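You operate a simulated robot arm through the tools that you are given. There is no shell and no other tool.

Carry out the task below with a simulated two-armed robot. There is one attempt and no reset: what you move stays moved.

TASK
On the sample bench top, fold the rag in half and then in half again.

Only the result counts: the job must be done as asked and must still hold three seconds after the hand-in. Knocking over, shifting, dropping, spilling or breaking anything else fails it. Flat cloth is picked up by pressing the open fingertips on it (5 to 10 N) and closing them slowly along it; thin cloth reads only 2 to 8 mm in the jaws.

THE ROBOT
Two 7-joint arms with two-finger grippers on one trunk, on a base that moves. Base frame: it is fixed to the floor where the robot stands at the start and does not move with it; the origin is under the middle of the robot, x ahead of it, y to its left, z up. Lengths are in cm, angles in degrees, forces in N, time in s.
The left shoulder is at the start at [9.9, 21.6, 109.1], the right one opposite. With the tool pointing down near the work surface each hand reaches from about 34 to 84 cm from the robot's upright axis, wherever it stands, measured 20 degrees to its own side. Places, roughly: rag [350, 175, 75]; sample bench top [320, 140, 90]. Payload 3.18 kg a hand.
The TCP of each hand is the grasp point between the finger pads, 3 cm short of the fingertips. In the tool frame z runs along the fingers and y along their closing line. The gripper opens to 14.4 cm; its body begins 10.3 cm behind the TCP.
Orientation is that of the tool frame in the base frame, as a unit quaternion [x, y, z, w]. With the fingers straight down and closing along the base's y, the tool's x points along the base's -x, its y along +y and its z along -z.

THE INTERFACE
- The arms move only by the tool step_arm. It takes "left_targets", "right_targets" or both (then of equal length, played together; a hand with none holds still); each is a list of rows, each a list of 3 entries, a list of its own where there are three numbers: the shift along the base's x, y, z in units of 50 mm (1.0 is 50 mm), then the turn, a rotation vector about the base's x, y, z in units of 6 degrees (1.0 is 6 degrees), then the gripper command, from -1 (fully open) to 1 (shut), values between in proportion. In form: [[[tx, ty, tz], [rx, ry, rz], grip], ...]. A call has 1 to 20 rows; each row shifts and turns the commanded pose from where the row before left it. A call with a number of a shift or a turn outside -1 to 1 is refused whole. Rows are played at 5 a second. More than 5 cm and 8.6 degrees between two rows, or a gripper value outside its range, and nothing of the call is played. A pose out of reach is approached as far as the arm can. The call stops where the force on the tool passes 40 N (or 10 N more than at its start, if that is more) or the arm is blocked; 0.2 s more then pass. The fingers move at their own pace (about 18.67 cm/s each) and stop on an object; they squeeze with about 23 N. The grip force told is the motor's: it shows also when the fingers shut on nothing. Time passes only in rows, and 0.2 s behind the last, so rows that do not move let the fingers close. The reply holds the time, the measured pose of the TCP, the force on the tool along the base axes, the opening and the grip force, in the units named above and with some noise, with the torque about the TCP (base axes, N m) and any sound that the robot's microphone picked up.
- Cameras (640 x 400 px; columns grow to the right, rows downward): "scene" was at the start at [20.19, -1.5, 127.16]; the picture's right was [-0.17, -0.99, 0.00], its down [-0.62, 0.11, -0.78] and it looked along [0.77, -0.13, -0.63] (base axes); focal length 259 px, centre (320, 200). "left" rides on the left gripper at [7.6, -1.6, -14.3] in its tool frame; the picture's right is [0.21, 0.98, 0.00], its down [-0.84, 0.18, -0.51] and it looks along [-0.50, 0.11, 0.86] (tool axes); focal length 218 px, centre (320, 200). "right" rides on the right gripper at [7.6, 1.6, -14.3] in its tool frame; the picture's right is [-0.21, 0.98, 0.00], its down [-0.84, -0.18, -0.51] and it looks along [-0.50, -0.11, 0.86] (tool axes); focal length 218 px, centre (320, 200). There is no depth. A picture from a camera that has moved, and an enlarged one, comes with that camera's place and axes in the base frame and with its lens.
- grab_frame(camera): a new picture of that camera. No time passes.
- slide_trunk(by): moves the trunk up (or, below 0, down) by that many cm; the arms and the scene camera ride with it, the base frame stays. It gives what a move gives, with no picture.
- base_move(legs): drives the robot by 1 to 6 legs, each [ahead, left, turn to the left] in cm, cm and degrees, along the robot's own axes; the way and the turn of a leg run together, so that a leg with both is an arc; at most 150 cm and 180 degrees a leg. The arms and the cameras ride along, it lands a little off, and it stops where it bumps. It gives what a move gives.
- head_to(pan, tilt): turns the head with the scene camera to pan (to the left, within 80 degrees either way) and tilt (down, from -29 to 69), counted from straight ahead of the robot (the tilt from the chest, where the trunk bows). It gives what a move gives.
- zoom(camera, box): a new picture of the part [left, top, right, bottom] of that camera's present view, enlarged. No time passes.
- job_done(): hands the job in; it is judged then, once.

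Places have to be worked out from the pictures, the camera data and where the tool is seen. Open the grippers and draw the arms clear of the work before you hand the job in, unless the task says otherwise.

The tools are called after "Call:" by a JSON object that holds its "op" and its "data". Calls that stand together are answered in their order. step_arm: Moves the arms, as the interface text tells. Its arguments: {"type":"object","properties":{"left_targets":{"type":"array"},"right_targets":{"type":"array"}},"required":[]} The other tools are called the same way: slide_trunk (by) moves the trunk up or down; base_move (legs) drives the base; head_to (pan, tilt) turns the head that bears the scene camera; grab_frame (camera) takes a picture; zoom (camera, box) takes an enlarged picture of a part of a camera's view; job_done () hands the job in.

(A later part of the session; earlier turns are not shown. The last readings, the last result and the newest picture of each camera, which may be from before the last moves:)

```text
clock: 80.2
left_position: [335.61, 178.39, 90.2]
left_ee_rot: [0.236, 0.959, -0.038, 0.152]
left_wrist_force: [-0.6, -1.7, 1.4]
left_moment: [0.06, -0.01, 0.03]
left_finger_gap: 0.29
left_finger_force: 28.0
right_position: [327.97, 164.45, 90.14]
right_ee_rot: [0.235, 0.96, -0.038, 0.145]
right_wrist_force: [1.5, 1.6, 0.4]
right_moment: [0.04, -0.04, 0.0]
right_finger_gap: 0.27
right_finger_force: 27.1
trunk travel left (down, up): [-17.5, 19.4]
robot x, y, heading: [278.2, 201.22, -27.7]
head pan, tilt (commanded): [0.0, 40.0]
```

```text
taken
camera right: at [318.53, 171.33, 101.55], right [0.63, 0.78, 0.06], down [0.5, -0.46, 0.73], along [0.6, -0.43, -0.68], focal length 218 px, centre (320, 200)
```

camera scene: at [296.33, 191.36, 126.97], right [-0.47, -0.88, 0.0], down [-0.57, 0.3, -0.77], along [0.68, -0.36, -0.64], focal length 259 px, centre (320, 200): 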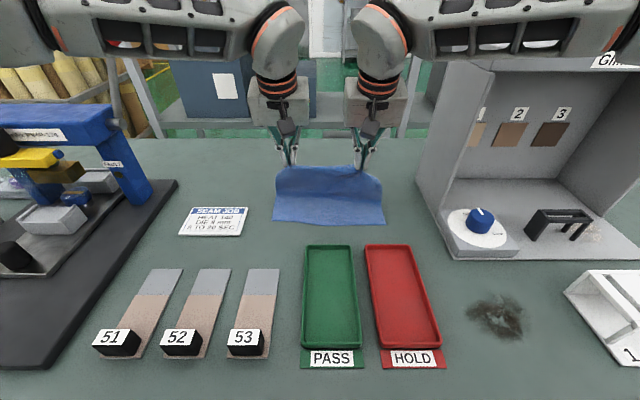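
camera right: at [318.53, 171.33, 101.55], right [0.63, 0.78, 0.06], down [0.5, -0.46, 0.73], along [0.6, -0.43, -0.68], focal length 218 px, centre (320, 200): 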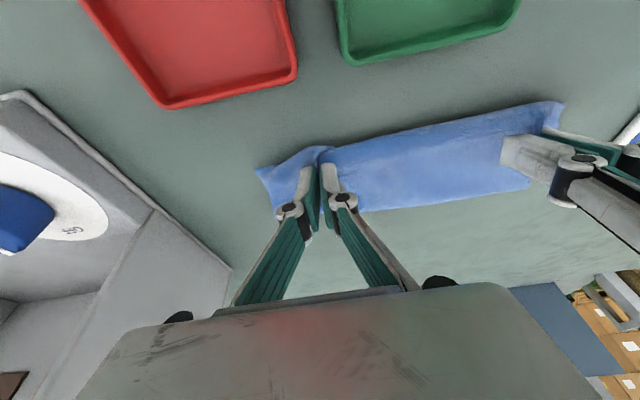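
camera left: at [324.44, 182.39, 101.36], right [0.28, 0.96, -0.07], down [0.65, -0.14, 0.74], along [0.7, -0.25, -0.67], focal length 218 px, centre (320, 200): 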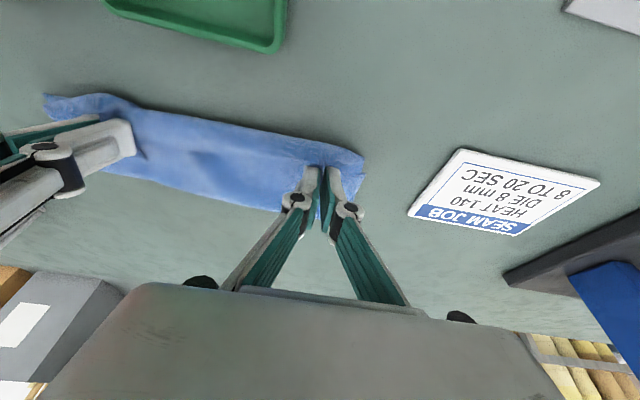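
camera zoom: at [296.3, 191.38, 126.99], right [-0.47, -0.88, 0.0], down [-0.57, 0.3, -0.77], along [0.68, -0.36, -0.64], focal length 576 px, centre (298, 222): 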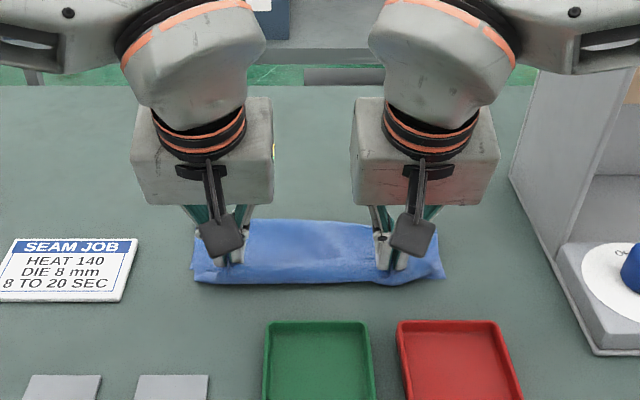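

The fold is forming well; I'll zoom in to see how the upper edge lines up with the lower near edge.

Call:
{"op": "zoom", "data": {"camera": "left", "box": [30, 70, 390, 240]}}

Call:
{"op": "zoom", "data": {"camera": "right", "box": [230, 80, 590, 240]}}

Call:
{"op": "zoom", "data": {"camera": "scene", "box": [280, 160, 400, 240]}}

```text
1.78 times, centred on (210, 155) of left
camera zoom: at [324.44, 182.39, 101.36], right [0.28, 0.96, -0.07], down [0.65, -0.14, 0.74], along [0.7, -0.25, -0.67], focal length 388 px, centre (516, 280)
```

zoom: 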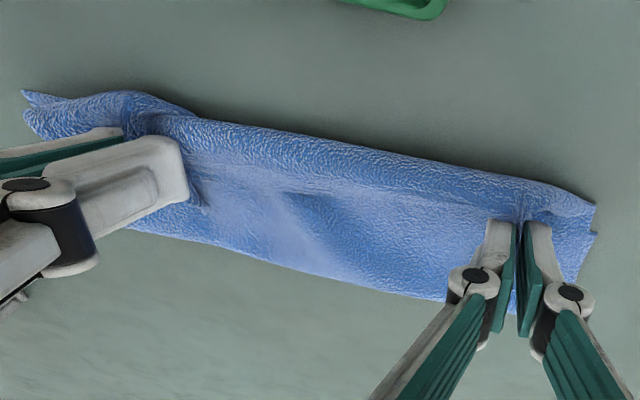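

```text
1.78 times, centred on (410, 160) of right
camera zoom: at [318.53, 171.33, 101.55], right [0.63, 0.78, 0.06], down [0.5, -0.46, 0.73], along [0.6, -0.43, -0.68], focal length 388 px, centre (160, 271)
```

zoom: 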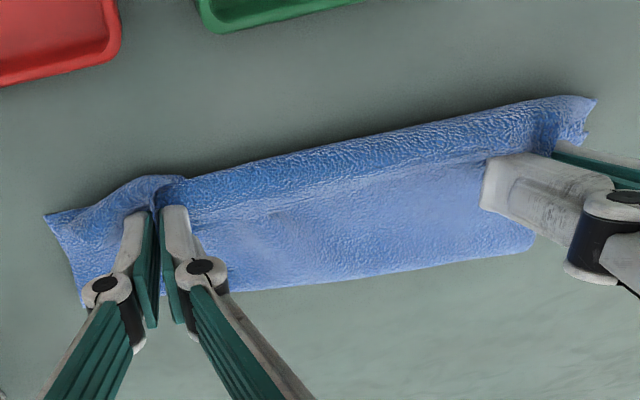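

```text
5.00 times, centred on (340, 200) of scene
camera zoom: at [296.3, 191.38, 126.99], right [-0.47, -0.88, 0.0], down [-0.57, 0.3, -0.77], along [0.68, -0.36, -0.64], focal length 1296 px, centre (220, 200)
```

zoom: 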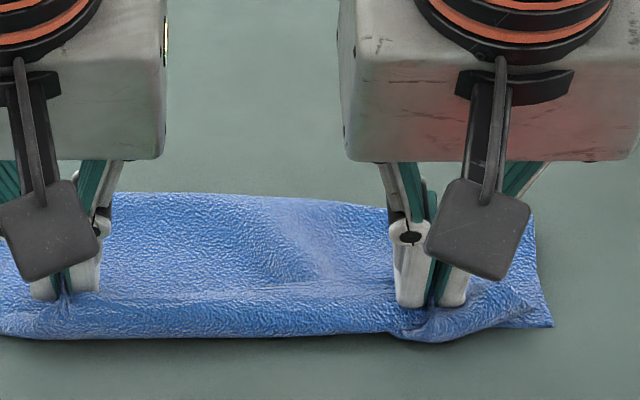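

The upper edge drapes right over the near edge. I'll lower 0.5 cm to touch lightly and open the jaws slowly so the pleats spread out.

Call:
{"op": "step_arm", "data": {"left_targets": [[[0, 0, -0.06], [0, 0, 0], 1], [[0, 0, -0.06], [0, 0, 0], 1], [[0, 0, 0], [0, 0, 0], 1]], "right_targets": [[[0, 0, -0.06], [0, 0, 0], 1], [[0, 0, -0.06], [0, 0, 0], 1], [[0, 0, 0], [0, 0, 0], 1]]}}

```text
clock: 81.0
left_position: [335.75, 178.38, 89.47]
left_ee_rot: [0.235, 0.959, -0.039, 0.153]
left_wrist_force: [-1.1, -2.1, -0.6]
left_moment: [-0.02, 0.0, 0.04]
left_finger_gap: 0.29
left_finger_force: 27.8
right_position: [328.04, 164.52, 89.61]
right_ee_rot: [0.235, 0.961, -0.037, 0.144]
right_wrist_force: [0.3, 1.5, -0.6]
right_moment: [0.05, 0.0, 0.03]
right_finger_gap: 0.21
right_finger_force: 20.8
trunk travel left (down, up): [-17.5, 19.4]
robot x, y, heading: [278.51, 201.17, -28.0]
head pan, tilt (commanded): [0.0, 40.0]
```

No contact force yet at z 89.5; I'll lower another 0.3 cm and then open slowly to ~4.5 cm.

Call:
{"op": "step_arm", "data": {"left_targets": [[[0, 0, -0.06], [0, 0, 0], 1], [[0, 0, 0], [0, 0, 0], 0.95], [[0, 0, 0], [0, 0, 0], 0.9], [[0, 0, 0], [0, 0, 0], 0.84], [[0, 0, 0], [0, 0, 0], 0.78], [[0, 0, 0], [0, 0, 0], 0.72], [[0, 0, 0], [0, 0, 0], 0.66], [[0, 0, 0], [0, 0, 0], 0.6], [[0, 0, 0], [0, 0, 0], 0.54], [[0, 0, 0], [0, 0, 0], 0.48], [[0, 0, 0], [0, 0, 0], 0.42], [[0, 0, 0], [0, 0, 0], 0.36], [[0, 0, 0], [0, 0, 0], 0.36]], "right_targets": [[[0, 0, -0.06], [0, 0, 0], 1], [[0, 0, 0], [0, 0, 0], 0.95], [[0, 0, 0], [0, 0, 0], 0.9], [[0, 0, 0], [0, 0, 0], 0.84], [[0, 0, 0], [0, 0, 0], 0.78], [[0, 0, 0], [0, 0, 0], 0.72], [[0, 0, 0], [0, 0, 0], 0.66], [[0, 0, 0], [0, 0, 0], 0.6], [[0, 0, 0], [0, 0, 0], 0.54], [[0, 0, 0], [0, 0, 0], 0.48], [[0, 0, 0], [0, 0, 0], 0.42], [[0, 0, 0], [0, 0, 0], 0.36], [[0, 0, 0], [0, 0, 0], 0.36]]}}

Call:
{"op": "zoom", "data": {"camera": "scene", "box": [270, 150, 410, 250]}}

Call:
{"op": "zoom", "data": {"camera": "left", "box": [30, 70, 390, 240]}}

Call:
{"op": "zoom", "data": {"camera": "right", "box": [230, 80, 590, 240]}}

```text
clock: 83.8
left_position: [335.64, 178.37, 89.3]
left_ee_rot: [0.237, 0.959, -0.04, 0.152]
left_wrist_force: [-0.4, -1.0, 3.9]
left_moment: [0.05, 0.01, 0.0]
left_finger_gap: 4.56
left_finger_force: 0.1
right_position: [327.84, 164.4, 89.37]
right_ee_rot: [0.235, 0.96, -0.038, 0.145]
right_wrist_force: [-0.1, -1.5, 3.7]
right_moment: [-0.04, 0.03, 0.02]
right_finger_gap: 4.65
right_finger_force: 0.0
trunk travel left (down, up): [-17.5, 19.4]
robot x, y, heading: [278.46, 200.64, -28.0]
head pan, tilt (commanded): [0.0, 40.0]
```

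```text
4.00 times, centred on (340, 200) of scene
camera zoom: at [296.26, 191.39, 127.0], right [-0.47, -0.88, 0.0], down [-0.57, 0.3, -0.77], along [0.68, -0.36, -0.64], focal length 1036 px, centre (240, 200)
```

zoom: 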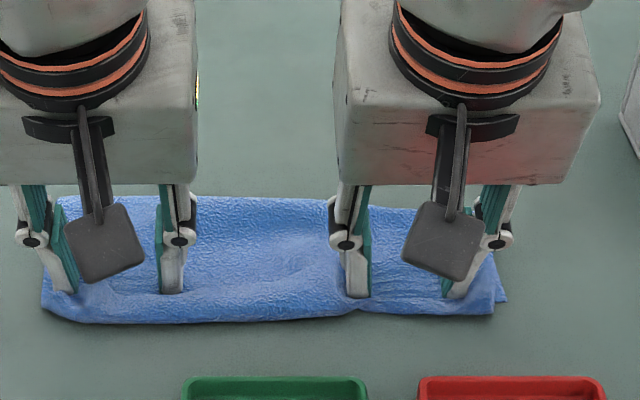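

```text
1.78 times, centred on (210, 155) of left
camera zoom: at [324.41, 182.4, 100.48], right [0.28, 0.96, -0.07], down [0.65, -0.14, 0.74], along [0.7, -0.25, -0.66], focal length 388 px, centre (516, 280)
```

zoom: 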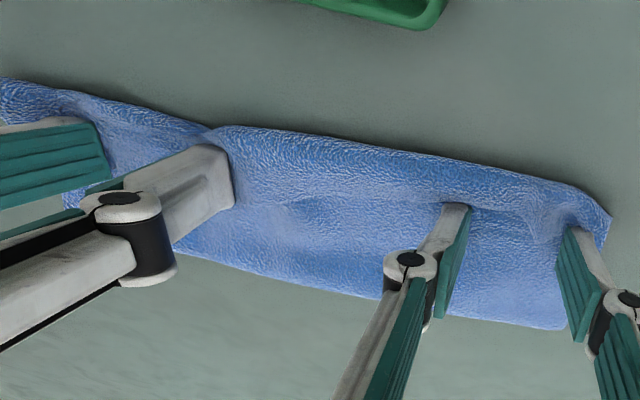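

```text
1.78 times, centred on (410, 160) of right
camera zoom: at [318.5, 171.33, 100.72], right [0.63, 0.78, 0.06], down [0.5, -0.46, 0.73], along [0.6, -0.43, -0.68], focal length 388 px, centre (160, 271)
```

zoom: 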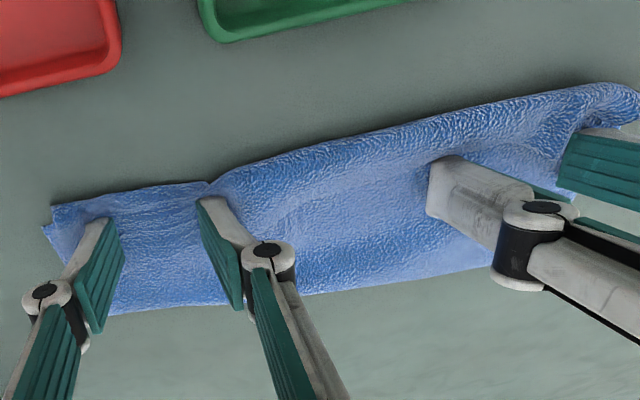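

The pleats spread flat as the jaws opened and the strip looks neat. I'll raise both hands straight up 8 cm and look at the result.

Call:
{"op": "step_arm", "data": {"left_targets": [[[0, 0, 0.1], [0, 0, 0], 0.3], [[0, 0, 0.2], [0, 0, 0], 0.3], [[0, 0, 0.4], [0, 0, 0], 0.3], [[-0.1, 0.05, 0.45], [0, 0, 0], 0.3], [[-0.2, 0.1, 0.45], [0, 0, 0], 0.3], [[-0.3, 0.2, 0.4], [0, 0, 0], 0.3]], "right_targets": [[[0, 0, 0.1], [0, 0, 0], 0.3], [[0, 0, 0.2], [0, 0, 0], 0.3], [[0, 0, 0.4], [0, 0, 0], 0.3], [[-0.1, 0.05, 0.45], [0, 0, 0], 0.3], [[-0.2, 0.1, 0.45], [0, 0, 0], 0.3], [[-0.3, 0.16, 0.4], [0, 0, 0], 0.3]]}}

Call:
{"op": "grab_frame", "data": {"camera": "scene"}}

Call:
{"op": "grab_frame", "data": {"camera": "left"}}

Call:
{"op": "grab_frame", "data": {"camera": "right"}}

```text
clock: 85.2
left_position: [332.56, 180.22, 99.51]
left_ee_rot: [0.235, 0.959, -0.038, 0.153]
left_wrist_force: [0.7, -0.2, 0.4]
left_moment: [-0.02, -0.04, -0.01]
left_finger_gap: 5.03
left_finger_force: 0.1
right_position: [324.98, 166.04, 99.58]
right_ee_rot: [0.236, 0.96, -0.038, 0.145]
right_wrist_force: [0.0, 0.3, 0.3]
right_moment: [-0.02, -0.02, 0.01]
right_finger_gap: 5.05
right_finger_force: 0.1
trunk travel left (down, up): [-17.5, 19.4]
robot x, y, heading: [277.94, 200.59, -27.8]
head pan, tilt (commanded): [0.0, 40.0]
```

```text
taken
camera scene: at [296.18, 191.46, 127.03], right [-0.47, -0.88, 0.0], down [-0.57, 0.3, -0.77], along [0.68, -0.36, -0.64], focal length 259 px, centre (320, 200)
```

scene: 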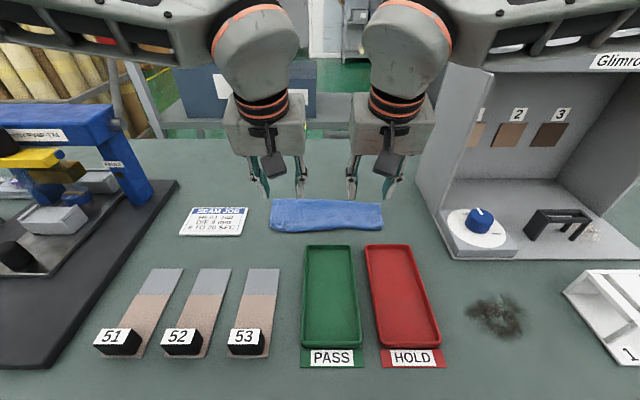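

```text
taken
camera left: at [321.33, 184.25, 110.57], right [0.28, 0.96, -0.07], down [0.65, -0.14, 0.75], along [0.7, -0.25, -0.66], focal length 218 px, centre (320, 200)
```

left: 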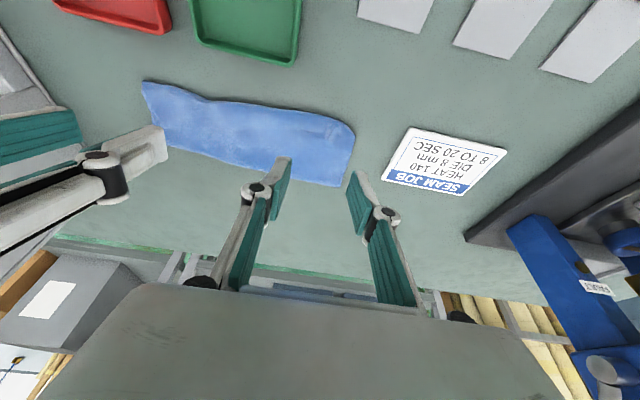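

```text
taken
camera right: at [315.36, 173.02, 110.86], right [0.63, 0.78, 0.06], down [0.5, -0.46, 0.74], along [0.6, -0.43, -0.68], focal length 218 px, centre (320, 200)
```

right: 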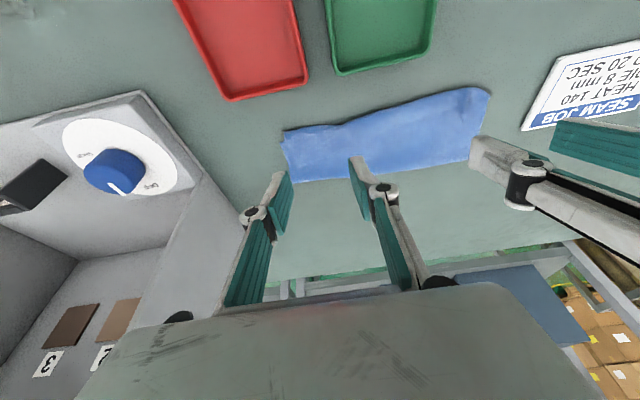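

A nice half fold. I'll zoom in to get the strip's corners and the layer alignment.

Call:
{"op": "zoom", "data": {"camera": "scene", "box": [255, 185, 395, 245]}}

Call:
{"op": "zoom", "data": {"camera": "left", "box": [110, 60, 390, 220]}}

Call:
{"op": "zoom", "data": {"camera": "right", "box": [260, 60, 520, 220]}}

```text
4.57 times, centred on (325, 215) of scene
camera zoom: at [296.18, 191.46, 127.03], right [-0.47, -0.88, 0.0], down [-0.57, 0.3, -0.77], along [0.68, -0.36, -0.64], focal length 1185 px, centre (297, 131)
```

zoom: 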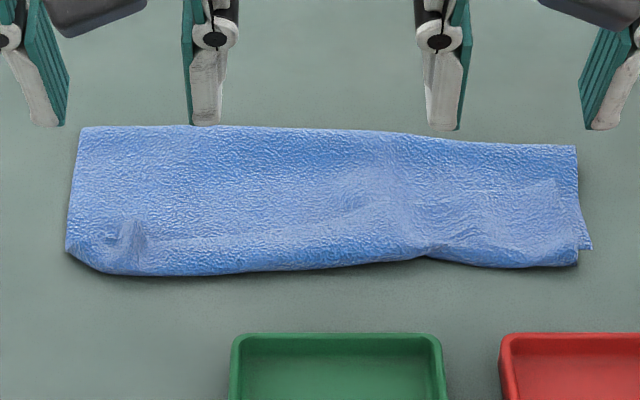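

```text
2.29 times, centred on (250, 140) of left
camera zoom: at [321.33, 184.25, 110.57], right [0.28, 0.96, -0.07], down [0.65, -0.14, 0.75], along [0.7, -0.25, -0.66], focal length 499 px, centre (480, 337)
```

zoom: 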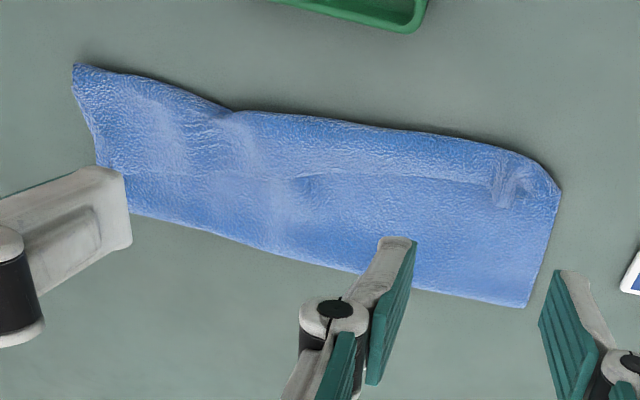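

```text
2.46 times, centred on (390, 140) of right
camera zoom: at [315.36, 173.02, 110.86], right [0.63, 0.78, 0.06], down [0.5, -0.46, 0.74], along [0.6, -0.43, -0.68], focal length 537 px, centre (148, 348)
```

zoom: 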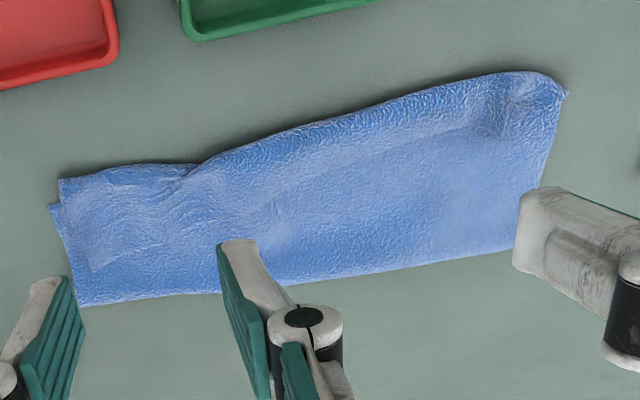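

The strip spans forward 59.5–69, lateral +11.3 to −14.2 (≈25 x 10 cm). For the second fold the left hand will take the strip's left end with the jaws closing along it; I'll retract the right hand, set the left tool vertical, turn it 90° clockwise and bring it above [339.9,179.6].

Call:
{"op": "step_arm", "data": {"left_targets": [[[0, 0, 0.4], [0.466, 0.885, 0], 0.3], [[0, 0, 0.4], [0.466, 0.885, 0], 0.3], [[0, 0, 0.4], [0.466, 0.885, 0], 0.3], [[0.098, -0.008, 0], [0, 0, -1], 0.3], [[0.098, -0.008, 0], [0, 0, -1], 0.3], [[0.098, -0.008, 0], [0, 0, -1], 0.3], [[0.098, -0.008, 0], [0, 0, -1], 0.3], [[0.098, -0.008, 0], [0, 0, -1], 0.3], [[0.098, -0.008, 0], [0, 0, -1], 0.3], [[0.098, -0.008, 0], [0, 0, -1], 0.3], [[0.098, -0.008, 0], [0, 0, -1], 0.3], [[0.098, -0.008, 0], [0, 0, -1], 0.3], [[0.098, -0.008, 0], [0, 0, -1], 0.3], [[0.098, -0.008, 0], [0, 0, -1], 0.3], [[0.098, -0.008, 0], [0, 0, -1], 0.3], [[0.098, -0.008, 0], [0, 0, -1], 0.3], [[0.098, -0.008, 0], [0, 0, -1], 0.3], [[0.098, -0.008, 0], [0, 0, -1], 0.3]], "right_targets": [[[-0.2, 0, 0.4], [0, 0, 0], 0.3], [[-0.5, 0, 0.4], [0, 0, 0], 0.3], [[-0.5, -0.06, 0.4], [0, 0, 0], 0.3], [[-0.57, -0.06, 0.3], [0, 0, 0], 0.3], [[-0.57, -0.06, 0.2], [0, 0, 0], 0.3], [[-0.57, -0.06, 0], [0, 0, 0], 0.3], [[0, 0, 0], [0.466, 0.885, 0], 0.3], [[0, 0, 0], [0.466, 0.885, 0], 0.3], [[0, 0, 0], [0.466, 0.885, 0], 0.3], [[0, 0, 0], [0, 0, 0], 0.3], [[0, 0, 0], [0, 0, 0], 0.3], [[0, 0, 0], [0, 0, 0], 0.3], [[0, 0, 0], [0, 0, 0], 0.3], [[0, 0, 0], [0, 0, 0], 0.3], [[0, 0, 0], [0, 0, 0], 0.3], [[0, 0, 0], [0, 0, 0], 0.3], [[0, 0, 0], [0, 0, 0], 0.3], [[0, 0, 0], [0, 0, 0], 0.3]]}}

Call:
{"op": "grab_frame", "data": {"camera": "scene"}}

Call:
{"op": "grab_frame", "data": {"camera": "left"}}

```text
clock: 89.0
left_position: [334.01, 180.0, 105.21]
left_ee_rot: [0.387, 0.922, 0.0, 0.002]
left_wrist_force: [0.7, 0.6, -0.3]
left_moment: [0.0, 0.0, 0.01]
left_finger_gap: 5.03
left_finger_force: 0.0
left hand out of reach, approached as far as the arm can: row 7, 8, 9, 10, 11, 12, 13, 14, 15, 16, 17, 18
right_position: [310.38, 164.91, 107.9]
right_ee_rot: [0.238, 0.971, 0.001, -0.008]
right_wrist_force: [-0.3, 0.2, 0.8]
right_moment: [0.0, -0.02, 0.0]
right_finger_gap: 5.01
right_finger_force: 0.1
trunk travel left (down, up): [-17.5, 19.4]
robot x, y, heading: [278.02, 200.73, -27.7]
head pan, tilt (commanded): [0.0, 40.0]
```

```text
taken
camera scene: at [296.31, 191.37, 126.98], right [-0.47, -0.88, 0.0], down [-0.57, 0.3, -0.77], along [0.68, -0.36, -0.64], focal length 259 px, centre (320, 200)
```

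scene: 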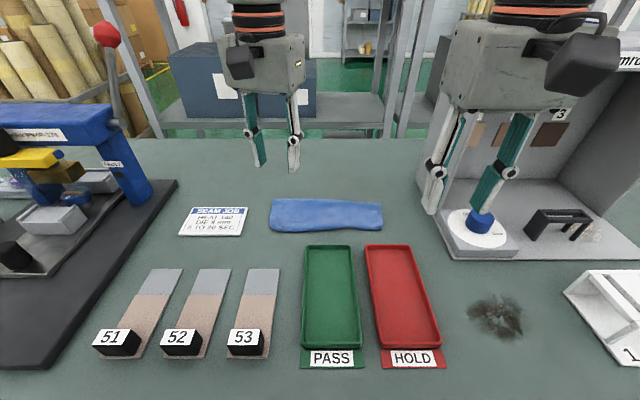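

```text
taken
camera left: at [327.45, 184.39, 119.44], right [0.55, 0.83, 0.0], down [0.72, -0.48, 0.51], along [0.42, -0.28, -0.86], focal length 218 px, centre (320, 200)
```

left: 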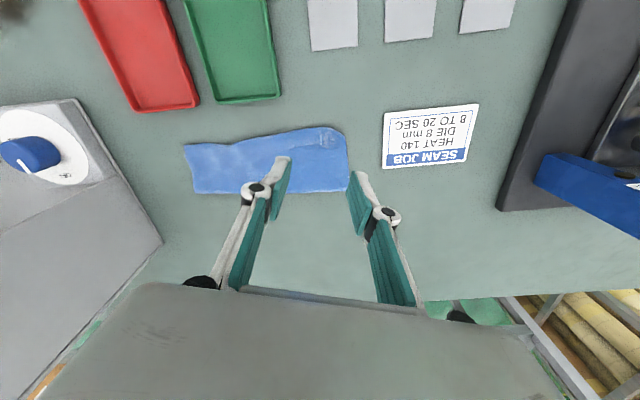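

The clockwise yaw hit a joint limit; I'll rotate the other way (counter-clockwise ~108° from here) so the jaws close along the robot's forward direction.

Call:
{"op": "step_arm", "data": {"left_targets": [[[0.065, -0.004, 0], [0, 0, 1], 0.3], [[0.065, -0.004, 0], [0, 0, 1], 0.3], [[0.065, -0.004, 0], [0, 0, 1], 0.3], [[0.065, -0.004, 0], [0, 0, 1], 0.3], [[0.065, -0.004, 0], [0, 0, 1], 0.3], [[0.065, -0.004, 0], [0, 0, 1], 0.3], [[0.065, -0.004, 0], [0, 0, 1], 0.3], [[0.065, -0.004, 0], [0, 0, 1], 0.3], [[0.065, -0.004, 0], [0, 0, 1], 0.3], [[0.065, -0.004, 0], [0, 0, 1], 0.3], [[0.065, -0.004, 0], [0, 0, 1], 0.3], [[0.065, -0.004, 0], [0, 0, 1], 0.3], [[0.065, -0.004, 0], [0, 0, 1], 0.3], [[0.065, -0.004, 0], [0, 0, 1], 0.3], [[0.065, -0.004, 0], [0, 0, 1], 0.3], [[0.065, -0.004, 0], [0, 0, 1], 0.3], [[0.065, -0.004, 0], [0, 0, 1], 0.3], [[0.065, -0.004, 0], [0, 0, 1], 0.3], [[0, 0, 0], [0, 0, 0], 0.3]]}}

Call:
{"op": "grab_frame", "data": {"camera": "scene"}}

Call:
{"op": "grab_frame", "data": {"camera": "left"}}

```text
clock: 93.0
left_position: [339.82, 179.68, 105.17]
left_ee_rot: [-0.519, 0.855, 0.001, 0.001]
left_wrist_force: [-0.6, -0.1, 1.2]
left_moment: [-0.01, 0.02, 0.02]
left_finger_gap: 5.04
left_finger_force: 0.0
right_position: [310.39, 164.8, 107.81]
right_ee_rot: [0.237, 0.971, 0.001, -0.007]
right_wrist_force: [0.8, -0.9, 0.7]
right_moment: [0.0, 0.0, -0.05]
right_finger_gap: 5.06
right_finger_force: 0.1
trunk travel left (down, up): [-17.5, 19.4]
robot x, y, heading: [279.01, 200.99, -28.0]
head pan, tilt (commanded): [0.0, 40.0]
```

```text
taken
camera scene: at [296.31, 191.37, 126.98], right [-0.47, -0.88, 0.0], down [-0.57, 0.3, -0.77], along [0.68, -0.36, -0.64], focal length 259 px, centre (320, 200)
```

scene: 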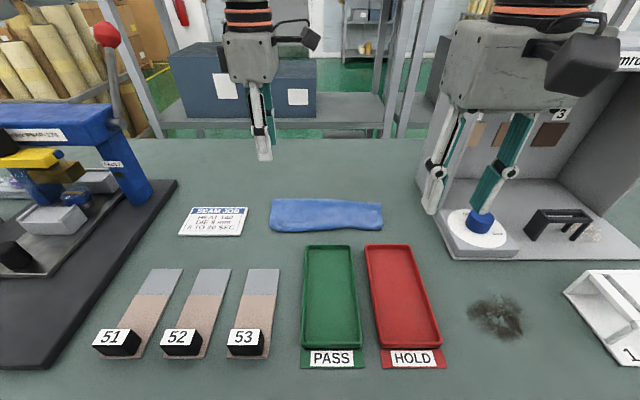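

```text
taken
camera left: at [337.67, 172.16, 119.42], right [-0.96, 0.27, 0.0], down [0.23, 0.83, 0.51], along [0.14, 0.49, -0.86], focal length 218 px, centre (320, 200)
```

left: 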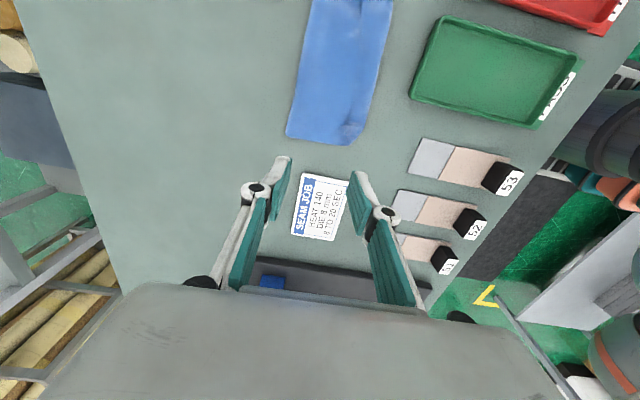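

Jaws now close along the forward direction, centred over the strip's left end. I'll lower to just above the cloth (TCP z ≈ 91).

Call:
{"op": "step_arm", "data": {"left_targets": [[[0, 0, -0.6], [0, 0, 0], 0.3], [[0, 0, -0.6], [0, 0, 0], 0.3], [[0, 0, -0.6], [0, 0, 0], 0.3], [[0, 0, -0.5], [0, 0, 0], 0.3], [[0, 0, -0.3], [0, 0, 0], 0.3], [[0, 0, -0.15], [0, 0, 0], 0.3], [[0, 0, 0], [0, 0, 0], 0.3]]}}

Call:
{"op": "grab_frame", "data": {"camera": "left"}}

Call:
{"op": "zoom", "data": {"camera": "scene", "box": [220, 140, 420, 260]}}

```text
clock: 94.6
left_position: [339.93, 179.66, 91.49]
left_ee_rot: [-0.518, 0.856, -0.001, 0.001]
left_wrist_force: [-0.2, -0.3, 0.1]
left_moment: [0.02, -0.02, -0.02]
left_finger_gap: 5.06
left_finger_force: 0.0
right_position: [310.32, 164.73, 107.87]
right_ee_rot: [0.238, 0.971, 0.001, -0.007]
right_wrist_force: [0.8, 0.4, 1.5]
right_moment: [0.0, 0.03, 0.01]
right_finger_gap: 5.04
right_finger_force: 0.1
trunk travel left (down, up): [-17.5, 19.4]
robot x, y, heading: [278.54, 200.77, -27.7]
head pan, tilt (commanded): [0.0, 40.0]
```

```text
taken
camera left: at [337.61, 172.16, 105.69], right [-0.96, 0.27, 0.0], down [0.23, 0.83, 0.51], along [0.14, 0.49, -0.86], focal length 218 px, centre (320, 200)
```

left: 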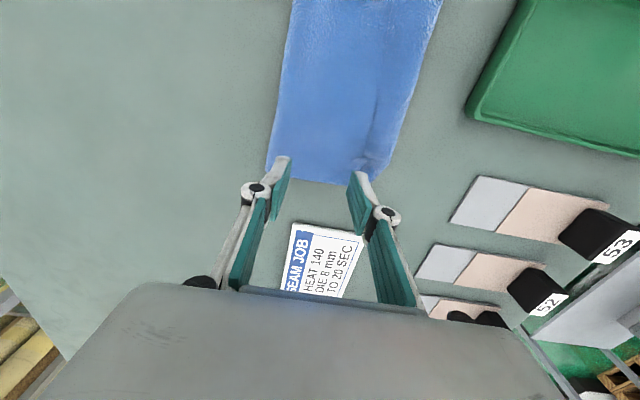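

```text
3.20 times, centred on (320, 200) of scene
camera zoom: at [296.3, 191.37, 126.99], right [-0.47, -0.88, 0.0], down [-0.57, 0.3, -0.77], along [0.68, -0.36, -0.64], focal length 829 px, centre (320, 200)
```

zoom: 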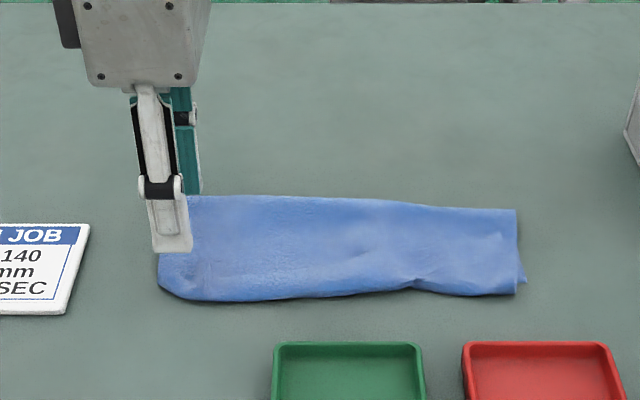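

Fingers straddle the middle of the strip's end, about 1.4 cm inside it. I'll lower to contact in small steps and read the force.

Call:
{"op": "step_arm", "data": {"left_targets": [[[0, 0, -0.15], [0, 0, 0], 0.3], [[0, 0, -0.1], [0, 0, 0], 0.3], [[0, 0, -0.08], [0, 0, 0], 0.3], [[0, 0, 0], [0, 0, 0], 0.3]]}}

```text
clock: 95.6
left_position: [339.84, 179.67, 89.9]
left_ee_rot: [-0.518, 0.855, 0.0, 0.001]
left_wrist_force: [-0.8, 0.6, 0.0]
left_moment: [-0.01, 0.0, -0.03]
left_finger_gap: 5.03
left_finger_force: 0.1
right_position: [310.38, 164.7, 107.91]
right_ee_rot: [0.238, 0.971, 0.001, -0.006]
right_wrist_force: [-0.5, -0.4, 0.3]
right_moment: [-0.02, -0.04, -0.01]
right_finger_gap: 5.04
right_finger_force: 0.0
trunk travel left (down, up): [-17.5, 19.4]
robot x, y, heading: [278.02, 201.0, -27.8]
head pan, tilt (commanded): [0.0, 40.0]
```

No contact at 89.9 yet; I'll lower another 0.5 cm.

Call:
{"op": "step_arm", "data": {"left_targets": [[[0, 0, -0.05], [0, 0, 0], 0.3], [[0, 0, -0.05], [0, 0, 0], 0.3], [[0, 0, 0], [0, 0, 0], 0.3]]}}

```text
clock: 96.4
left_position: [339.94, 179.65, 89.26]
left_ee_rot: [-0.518, 0.855, 0.0, 0.001]
left_wrist_force: [0.2, -0.3, 0.3]
left_moment: [0.01, -0.02, 0.0]
left_finger_gap: 5.05
left_finger_force: 0.0
right_position: [310.47, 164.73, 107.92]
right_ee_rot: [0.237, 0.971, 0.001, -0.008]
right_wrist_force: [0.1, -0.2, 0.8]
right_moment: [0.04, -0.01, 0.0]
right_finger_gap: 5.02
right_finger_force: 0.0
trunk travel left (down, up): [-17.5, 19.4]
robot x, y, heading: [278.14, 200.98, -27.7]
head pan, tilt (commanded): [0.0, 40.0]
```

Call:
{"op": "step_arm", "data": {"left_targets": [[[0, 0, -0.03], [0, 0, 0], 0.3], [[0, 0, -0.03], [0, 0, 0], 0.3], [[0, 0, 0], [0, 0, 0], 0.3]]}}

```text
clock: 97.2
left_position: [339.77, 179.59, 89.22]
left_ee_rot: [-0.517, 0.856, 0.0, 0.002]
left_wrist_force: [0.1, 0.5, 9.6]
left_moment: [0.01, 0.0, 0.01]
left_finger_gap: 5.08
left_finger_force: 0.1
right_position: [310.35, 164.84, 107.95]
right_ee_rot: [0.238, 0.971, 0.001, -0.007]
right_wrist_force: [0.5, -0.3, -1.0]
right_moment: [-0.01, -0.02, 0.01]
right_finger_gap: 5.06
right_finger_force: 0.1
trunk travel left (down, up): [-17.5, 19.4]
robot x, y, heading: [278.23, 201.06, -27.5]
head pan, tilt (commanded): [0.0, 40.0]
```

Contact at 9.6 N. Now I'll close slowly along the end edge.

Call:
{"op": "step_arm", "data": {"left_targets": [[[0, 0, 0], [0, 0, 0], 0.35], [[0, 0, 0], [0, 0, 0], 0.4], [[0, 0, 0], [0, 0, 0], 0.44], [[0, 0, 0], [0, 0, 0], 0.48], [[0, 0, 0], [0, 0, 0], 0.52], [[0, 0, 0], [0, 0, 0], 0.56], [[0, 0, 0], [0, 0, 0], 0.6], [[0, 0, 0], [0, 0, 0], 0.64], [[0, 0, 0], [0, 0, 0], 0.68], [[0, 0, 0], [0, 0, 0], 0.72], [[0, 0, 0], [0, 0, 0], 0.76], [[0, 0, 0], [0, 0, 0], 0.8], [[0, 0, 0], [0, 0, 0], 0.84], [[0, 0, 0], [0, 0, 0], 0.88], [[0, 0, 0], [0, 0, 0], 0.92], [[0, 0, 0], [0, 0, 0], 0.96], [[0, 0, 0], [0, 0, 0], 1], [[0, 0, 0], [0, 0, 0], 1], [[0, 0, 0], [0, 0, 0], 1]]}}

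Call:
{"op": "grab_frame", "data": {"camera": "left"}}

Call:
{"op": "zoom", "data": {"camera": "scene", "box": [240, 170, 400, 260]}}

```text
clock: 101.2
left_position: [339.87, 179.62, 89.01]
left_ee_rot: [-0.518, 0.855, 0.001, 0.002]
left_wrist_force: [-0.4, -0.5, 3.1]
left_moment: [-0.04, 0.01, -0.04]
left_finger_gap: 0.61
left_finger_force: 22.8
right_position: [310.34, 164.89, 107.88]
right_ee_rot: [0.238, 0.971, 0.001, -0.007]
right_wrist_force: [-0.1, -1.0, 0.5]
right_moment: [0.01, -0.04, -0.03]
right_finger_gap: 5.04
right_finger_force: 0.1
trunk travel left (down, up): [-17.5, 19.4]
robot x, y, heading: [278.62, 200.63, -27.7]
head pan, tilt (commanded): [0.0, 40.0]
```

```text
taken
camera left: at [337.59, 172.17, 103.23], right [-0.96, 0.27, 0.0], down [0.23, 0.83, 0.51], along [0.14, 0.49, -0.86], focal length 218 px, centre (320, 200)
```

left: 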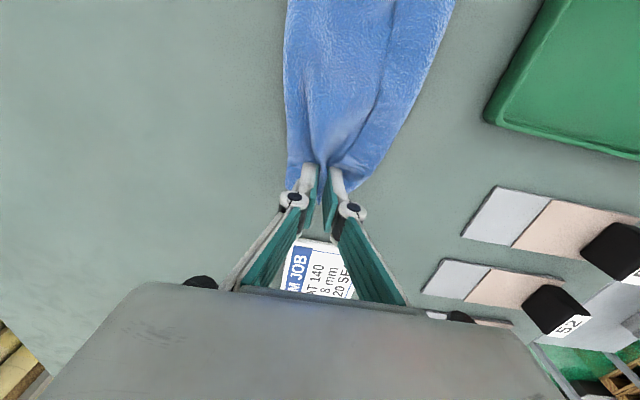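

```text
4.00 times, centred on (320, 215) of scene
camera zoom: at [296.29, 191.38, 126.98], right [-0.47, -0.88, 0.0], down [-0.57, 0.3, -0.77], along [0.68, -0.36, -0.64], focal length 1036 px, centre (320, 140)
```

zoom: 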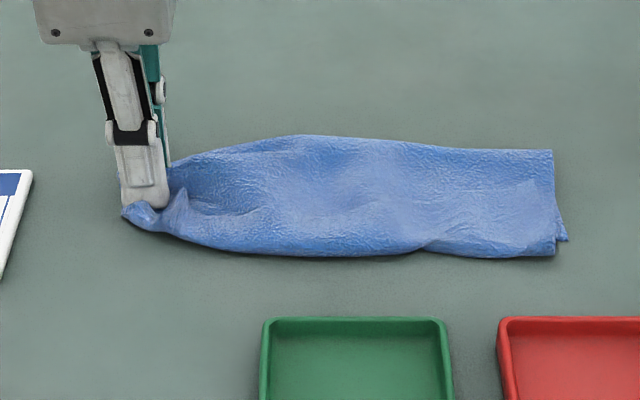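

The gap reads 6 mm with 23 N — about twice that of a single layer, so both layers seem gathered. I'll lift 4 cm and check from the cameras.

Call:
{"op": "step_arm", "data": {"left_targets": [[[0, 0, 0.1], [0, 0, 0], 1], [[0, 0, 0.15], [0, 0, 0], 1], [[0, 0, 0.15], [0, 0, 0], 1], [[0, 0, 0.15], [0, 0, 0], 1], [[0, 0, 0.15], [0, 0, 0], 1], [[0, 0, 0.1], [0, 0, 0], 1], [[0, 0, 0], [0, 0, 0], 1]]}}

Call:
{"op": "grab_frame", "data": {"camera": "left"}}

Call:
{"op": "zoom", "data": {"camera": "scene", "box": [240, 170, 400, 260]}}

Call:
{"op": "grab_frame", "data": {"camera": "right"}}

```text
clock: 102.8
left_position: [339.86, 179.53, 93.05]
left_ee_rot: [-0.518, 0.855, 0.0, 0.001]
left_wrist_force: [-0.4, -0.3, 0.4]
left_moment: [0.03, 0.04, -0.01]
left_finger_gap: 0.61
left_finger_force: 23.1
right_position: [310.33, 164.77, 107.76]
right_ee_rot: [0.238, 0.971, 0.001, -0.007]
right_wrist_force: [-0.5, 0.4, -0.2]
right_moment: [0.01, 0.03, 0.02]
right_finger_gap: 5.05
right_finger_force: 0.1
trunk travel left (down, up): [-17.5, 19.4]
robot x, y, heading: [278.4, 200.68, -27.9]
head pan, tilt (commanded): [0.0, 40.0]
```

```text
taken
camera left: at [337.65, 172.12, 107.28], right [-0.96, 0.27, 0.0], down [0.23, 0.83, 0.51], along [0.14, 0.49, -0.86], focal length 218 px, centre (320, 200)
```

left: 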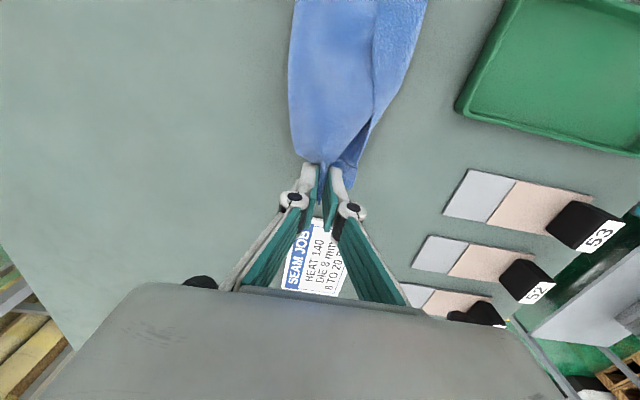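

```text
4.00 times, centred on (320, 215) of scene
camera zoom: at [296.32, 191.37, 126.98], right [-0.47, -0.88, 0.0], down [-0.57, 0.3, -0.77], along [0.68, -0.36, -0.64], focal length 1036 px, centre (320, 140)
```

zoom: 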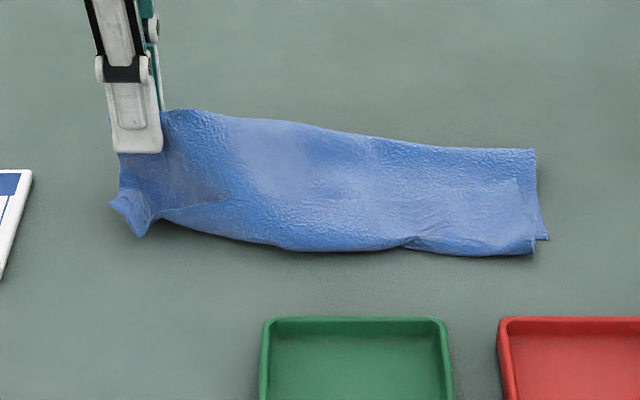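

```text
taken
camera right: at [304.59, 169.77, 122.18], right [0.64, 0.77, 0.0], down [0.67, -0.55, 0.5], along [0.38, -0.32, -0.87], focal length 218 px, centre (320, 200)
```

right: 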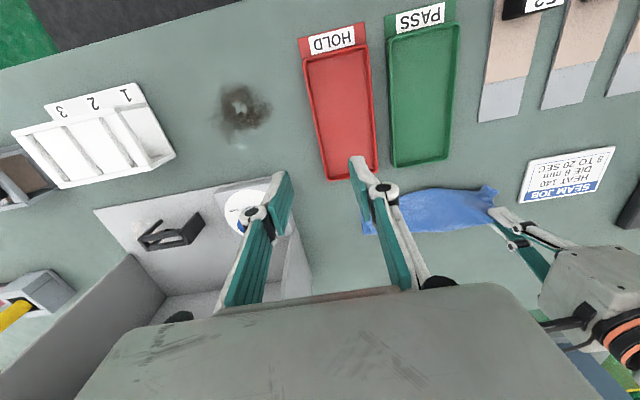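

Call:
{"op": "zoom", "data": {"camera": "right", "box": [340, 150, 560, 290]}}

Call:
{"op": "zoom", "data": {"camera": "left", "box": [240, 0, 460, 220]}}

```text
2.86 times, centred on (450, 220) of right
camera zoom: at [304.59, 169.77, 122.18], right [0.64, 0.77, 0.0], down [0.67, -0.55, 0.5], along [0.38, -0.32, -0.87], focal length 624 px, centre (-51, 143)
```

zoom: 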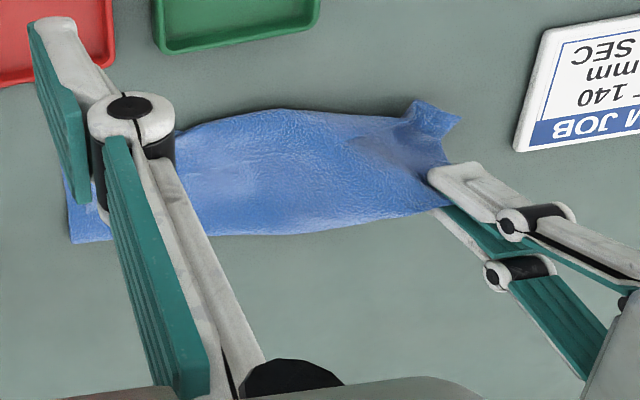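

```text
1.82 times, centred on (350, 110) of left
camera zoom: at [337.65, 172.12, 107.28], right [-0.96, 0.27, 0.0], down [0.23, 0.83, 0.51], along [0.14, 0.49, -0.86], focal length 397 px, centre (266, 364)
```

zoom: 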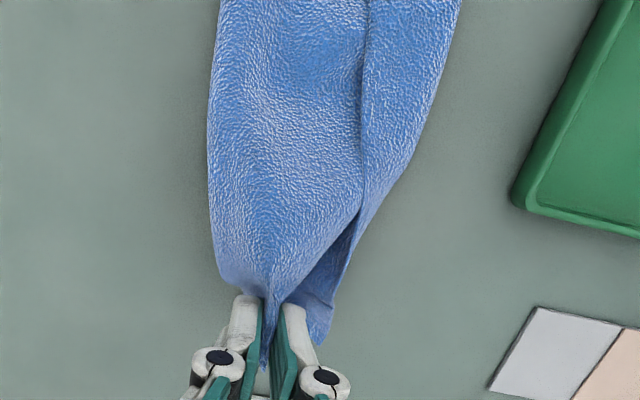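

Both layers are in the jaw (end lifts with its corners hanging). I'll carry the end up and over toward the strip's right end — first half of the arc.

Call:
{"op": "step_arm", "data": {"left_targets": [[[-0.039, -0.07, 0.14], [0, 0, 0], 1], [[-0.039, -0.07, 0.14], [0, 0, 0], 1], [[-0.058, -0.105, 0.14], [0, 0, 0], 1], [[-0.058, -0.105, 0.14], [0, 0, 0], 1], [[-0.082, -0.149, 0.12], [0, 0, 0], 1], [[-0.082, -0.149, 0.12], [0, 0, 0], 1], [[-0.106, -0.193, 0.08], [0, 0, 0], 1], [[-0.106, -0.193, 0.08], [0, 0, 0], 1], [[-0.116, -0.21, 0.04], [0, 0, 0], 1], [[-0.116, -0.21, 0.04], [0, 0, 0], 1], [[-0.116, -0.21, 0], [0, 0, 0], 1], [[-0.116, -0.21, 0], [0, 0, 0], 1], [[0, 0, 0], [0, 0, 0], 1]]}}

Call:
{"op": "grab_frame", "data": {"camera": "scene"}}

Call:
{"op": "zoom", "data": {"camera": "scene", "box": [240, 150, 420, 260]}}

```text
clock: 105.6
left_position: [334.81, 170.17, 98.26]
left_ee_rot: [-0.518, 0.855, 0.0, 0.001]
left_wrist_force: [0.9, -0.5, -0.9]
left_moment: [0.02, -0.01, -0.01]
left_finger_gap: 0.61
left_finger_force: 22.4
right_position: [310.46, 164.82, 107.86]
right_ee_rot: [0.238, 0.971, 0.001, -0.008]
right_wrist_force: [-0.2, -0.2, 0.0]
right_moment: [-0.03, -0.01, 0.0]
right_finger_gap: 5.03
right_finger_force: 0.1
trunk travel left (down, up): [-17.5, 19.4]
robot x, y, heading: [278.35, 200.71, -27.8]
head pan, tilt (commanded): [0.0, 40.0]
```

```text
taken
camera scene: at [296.32, 191.39, 126.98], right [-0.47, -0.88, 0.0], down [-0.57, 0.3, -0.77], along [0.68, -0.36, -0.64], focal length 259 px, centre (320, 200)
```

scene: 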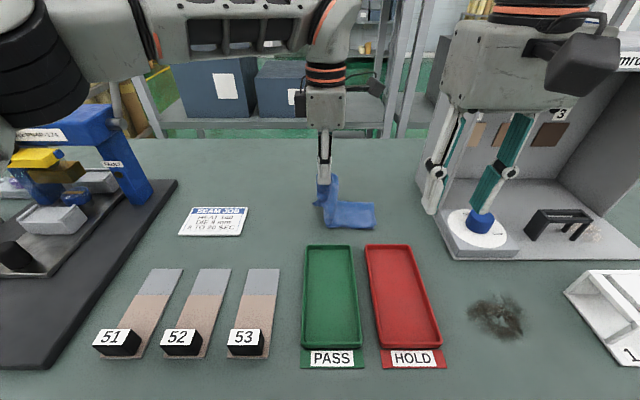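

```text
3.56 times, centred on (330, 205) of scene
camera zoom: at [296.32, 191.39, 126.98], right [-0.47, -0.88, 0.0], down [-0.57, 0.3, -0.77], along [0.68, -0.36, -0.64], focal length 921 px, centre (284, 182)
```

zoom: 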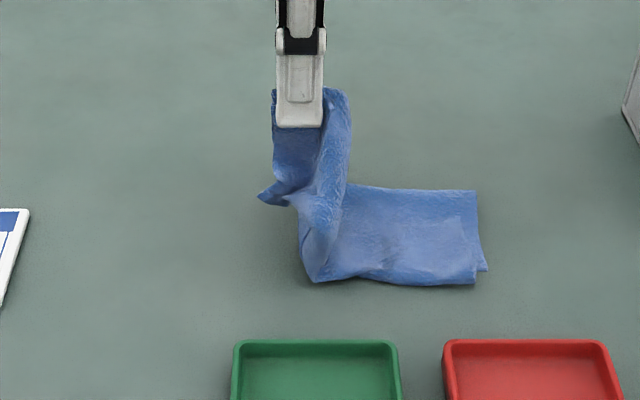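

The strip folds up nicely with the right half lying still. I'll continue the arc down onto the right end ([329.4,161.5]).

Call:
{"op": "step_arm", "data": {"left_targets": [[[-0.126, -0.204, -0.04], [0, 0, 0], 1], [[-0.126, -0.204, -0.04], [0, 0, 0], 1], [[-0.116, -0.187, -0.09], [0, 0, 0], 1], [[-0.116, -0.187, -0.09], [0, 0, 0], 1], [[-0.105, -0.17, -0.13], [0, 0, 0], 1], [[-0.105, -0.17, -0.13], [0, 0, 0], 1], [[-0.09, -0.145, -0.15], [0, 0, 0], 1], [[-0.09, -0.145, -0.15], [0, 0, 0], 1], [[-0.063, -0.102, -0.16], [0, 0, 0], 1], [[-0.063, -0.102, -0.16], [0, 0, 0], 1], [[-0.042, -0.068, -0.14], [0, 0, 0], 1], [[-0.042, -0.068, -0.14], [0, 0, 0], 1], [[0, 0, 0], [0, 0, 0], 1]]}}

Call:
{"op": "zoom", "data": {"camera": "scene", "box": [260, 150, 420, 260]}}

Call:
{"op": "grab_frame", "data": {"camera": "left"}}

Call:
{"op": "grab_frame", "data": {"camera": "right"}}

```text
clock: 108.3
left_position: [336.22, 164.35, 94.2]
left_ee_rot: [-0.57, 0.82, -0.021, -0.03]
left_wrist_force: [0.0, 0.0, -0.6]
left_moment: [-0.03, 0.03, -0.01]
left_finger_gap: 0.61
left_finger_force: 23.0
right_position: [310.45, 164.75, 107.89]
right_ee_rot: [0.237, 0.972, 0.001, -0.007]
right_wrist_force: [-0.5, -0.1, 0.2]
right_moment: [-0.03, 0.03, -0.01]
right_finger_gap: 5.06
right_finger_force: 0.0
trunk travel left (down, up): [-17.5, 19.4]
robot x, y, heading: [278.33, 200.71, -27.9]
head pan, tilt (commanded): [0.0, 40.0]
stopped in row 13 (left hand): the arm was blocked; the commanded pose is now the measured one
```

```text
3.64 times, centred on (340, 205) of scene
camera zoom: at [296.35, 191.41, 126.98], right [-0.47, -0.88, 0.0], down [-0.57, 0.3, -0.77], along [0.68, -0.36, -0.64], focal length 942 px, centre (247, 182)
```

zoom: 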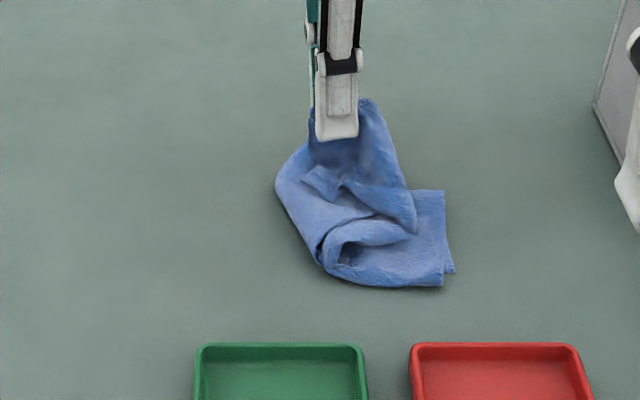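

```text
taken
camera left: at [335.33, 157.78, 108.92], right [-0.99, 0.14, 0.01], down [0.14, 0.89, 0.44], along [0.05, 0.44, -0.9], focal length 218 px, centre (320, 200)
```

left: 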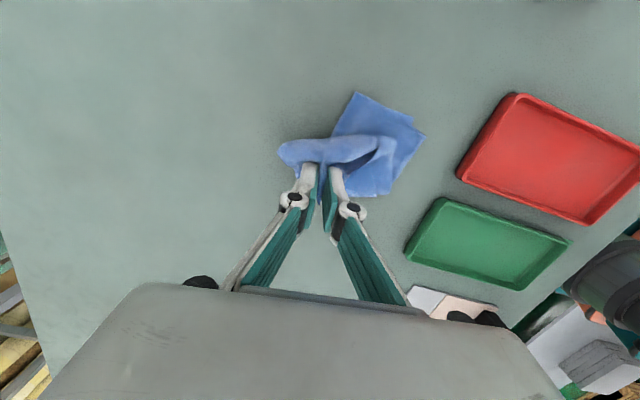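

```text
taken
camera right: at [304.62, 169.81, 122.21], right [0.64, 0.77, 0.0], down [0.67, -0.55, 0.5], along [0.38, -0.32, -0.87], focal length 218 px, centre (320, 200)
```

right: 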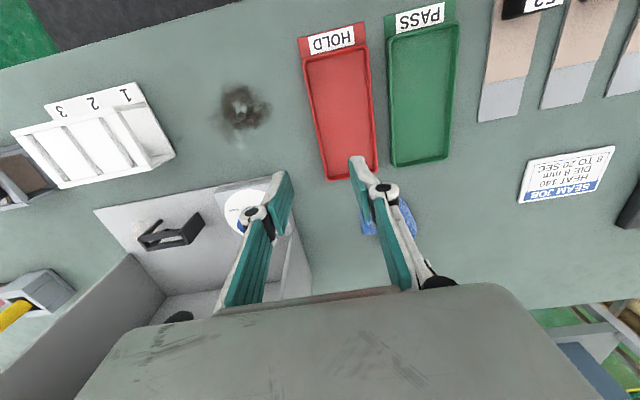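

The left arm got blocked (joint limit or contact), ending ~7 cm too far forward at [336.2,164.4,94.2]. I'll look at the whole scene to see why.

Call:
{"op": "grab_frame", "data": {"camera": "scene"}}

Call:
{"op": "head_to", "data": {"pan": 0, "tilt": 10}}

Call:
{"op": "grab_frame", "data": {"camera": "scene"}}

```text
taken
camera scene: at [296.35, 191.41, 126.98], right [-0.47, -0.88, 0.0], down [-0.57, 0.3, -0.77], along [0.68, -0.36, -0.64], focal length 259 px, centre (320, 200)
```

scene: 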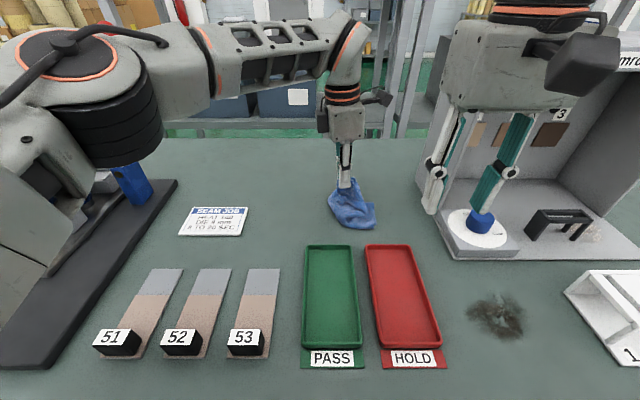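

```text
clock: 109.3
left_position: [336.23, 164.42, 94.03]
left_ee_rot: [-0.571, 0.82, -0.022, -0.028]
left_wrist_force: [0.5, 0.6, 0.7]
left_moment: [0.03, 0.01, -0.04]
left_finger_gap: 0.6
left_finger_force: 22.8
right_position: [310.43, 164.76, 107.85]
right_ee_rot: [0.237, 0.971, 0.0, -0.007]
right_wrist_force: [-0.3, -0.5, 0.1]
right_moment: [0.01, -0.02, 0.0]
right_finger_gap: 5.03
right_finger_force: 0.0
trunk travel left (down, up): [-17.5, 19.4]
robot x, y, heading: [278.59, 201.11, -27.3]
head pan, tilt (commanded): [0.0, 10.0]
```

```text
taken
camera scene: at [297.02, 191.0, 131.74], right [-0.47, -0.88, 0.0], down [-0.15, 0.08, -0.98], along [0.87, -0.46, -0.17], focal length 259 px, centre (320, 200)
```

scene: 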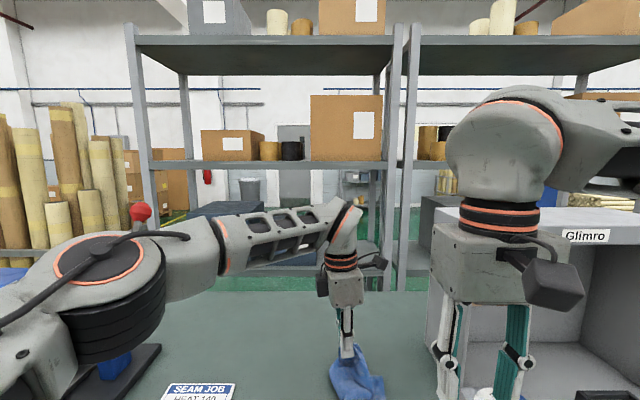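

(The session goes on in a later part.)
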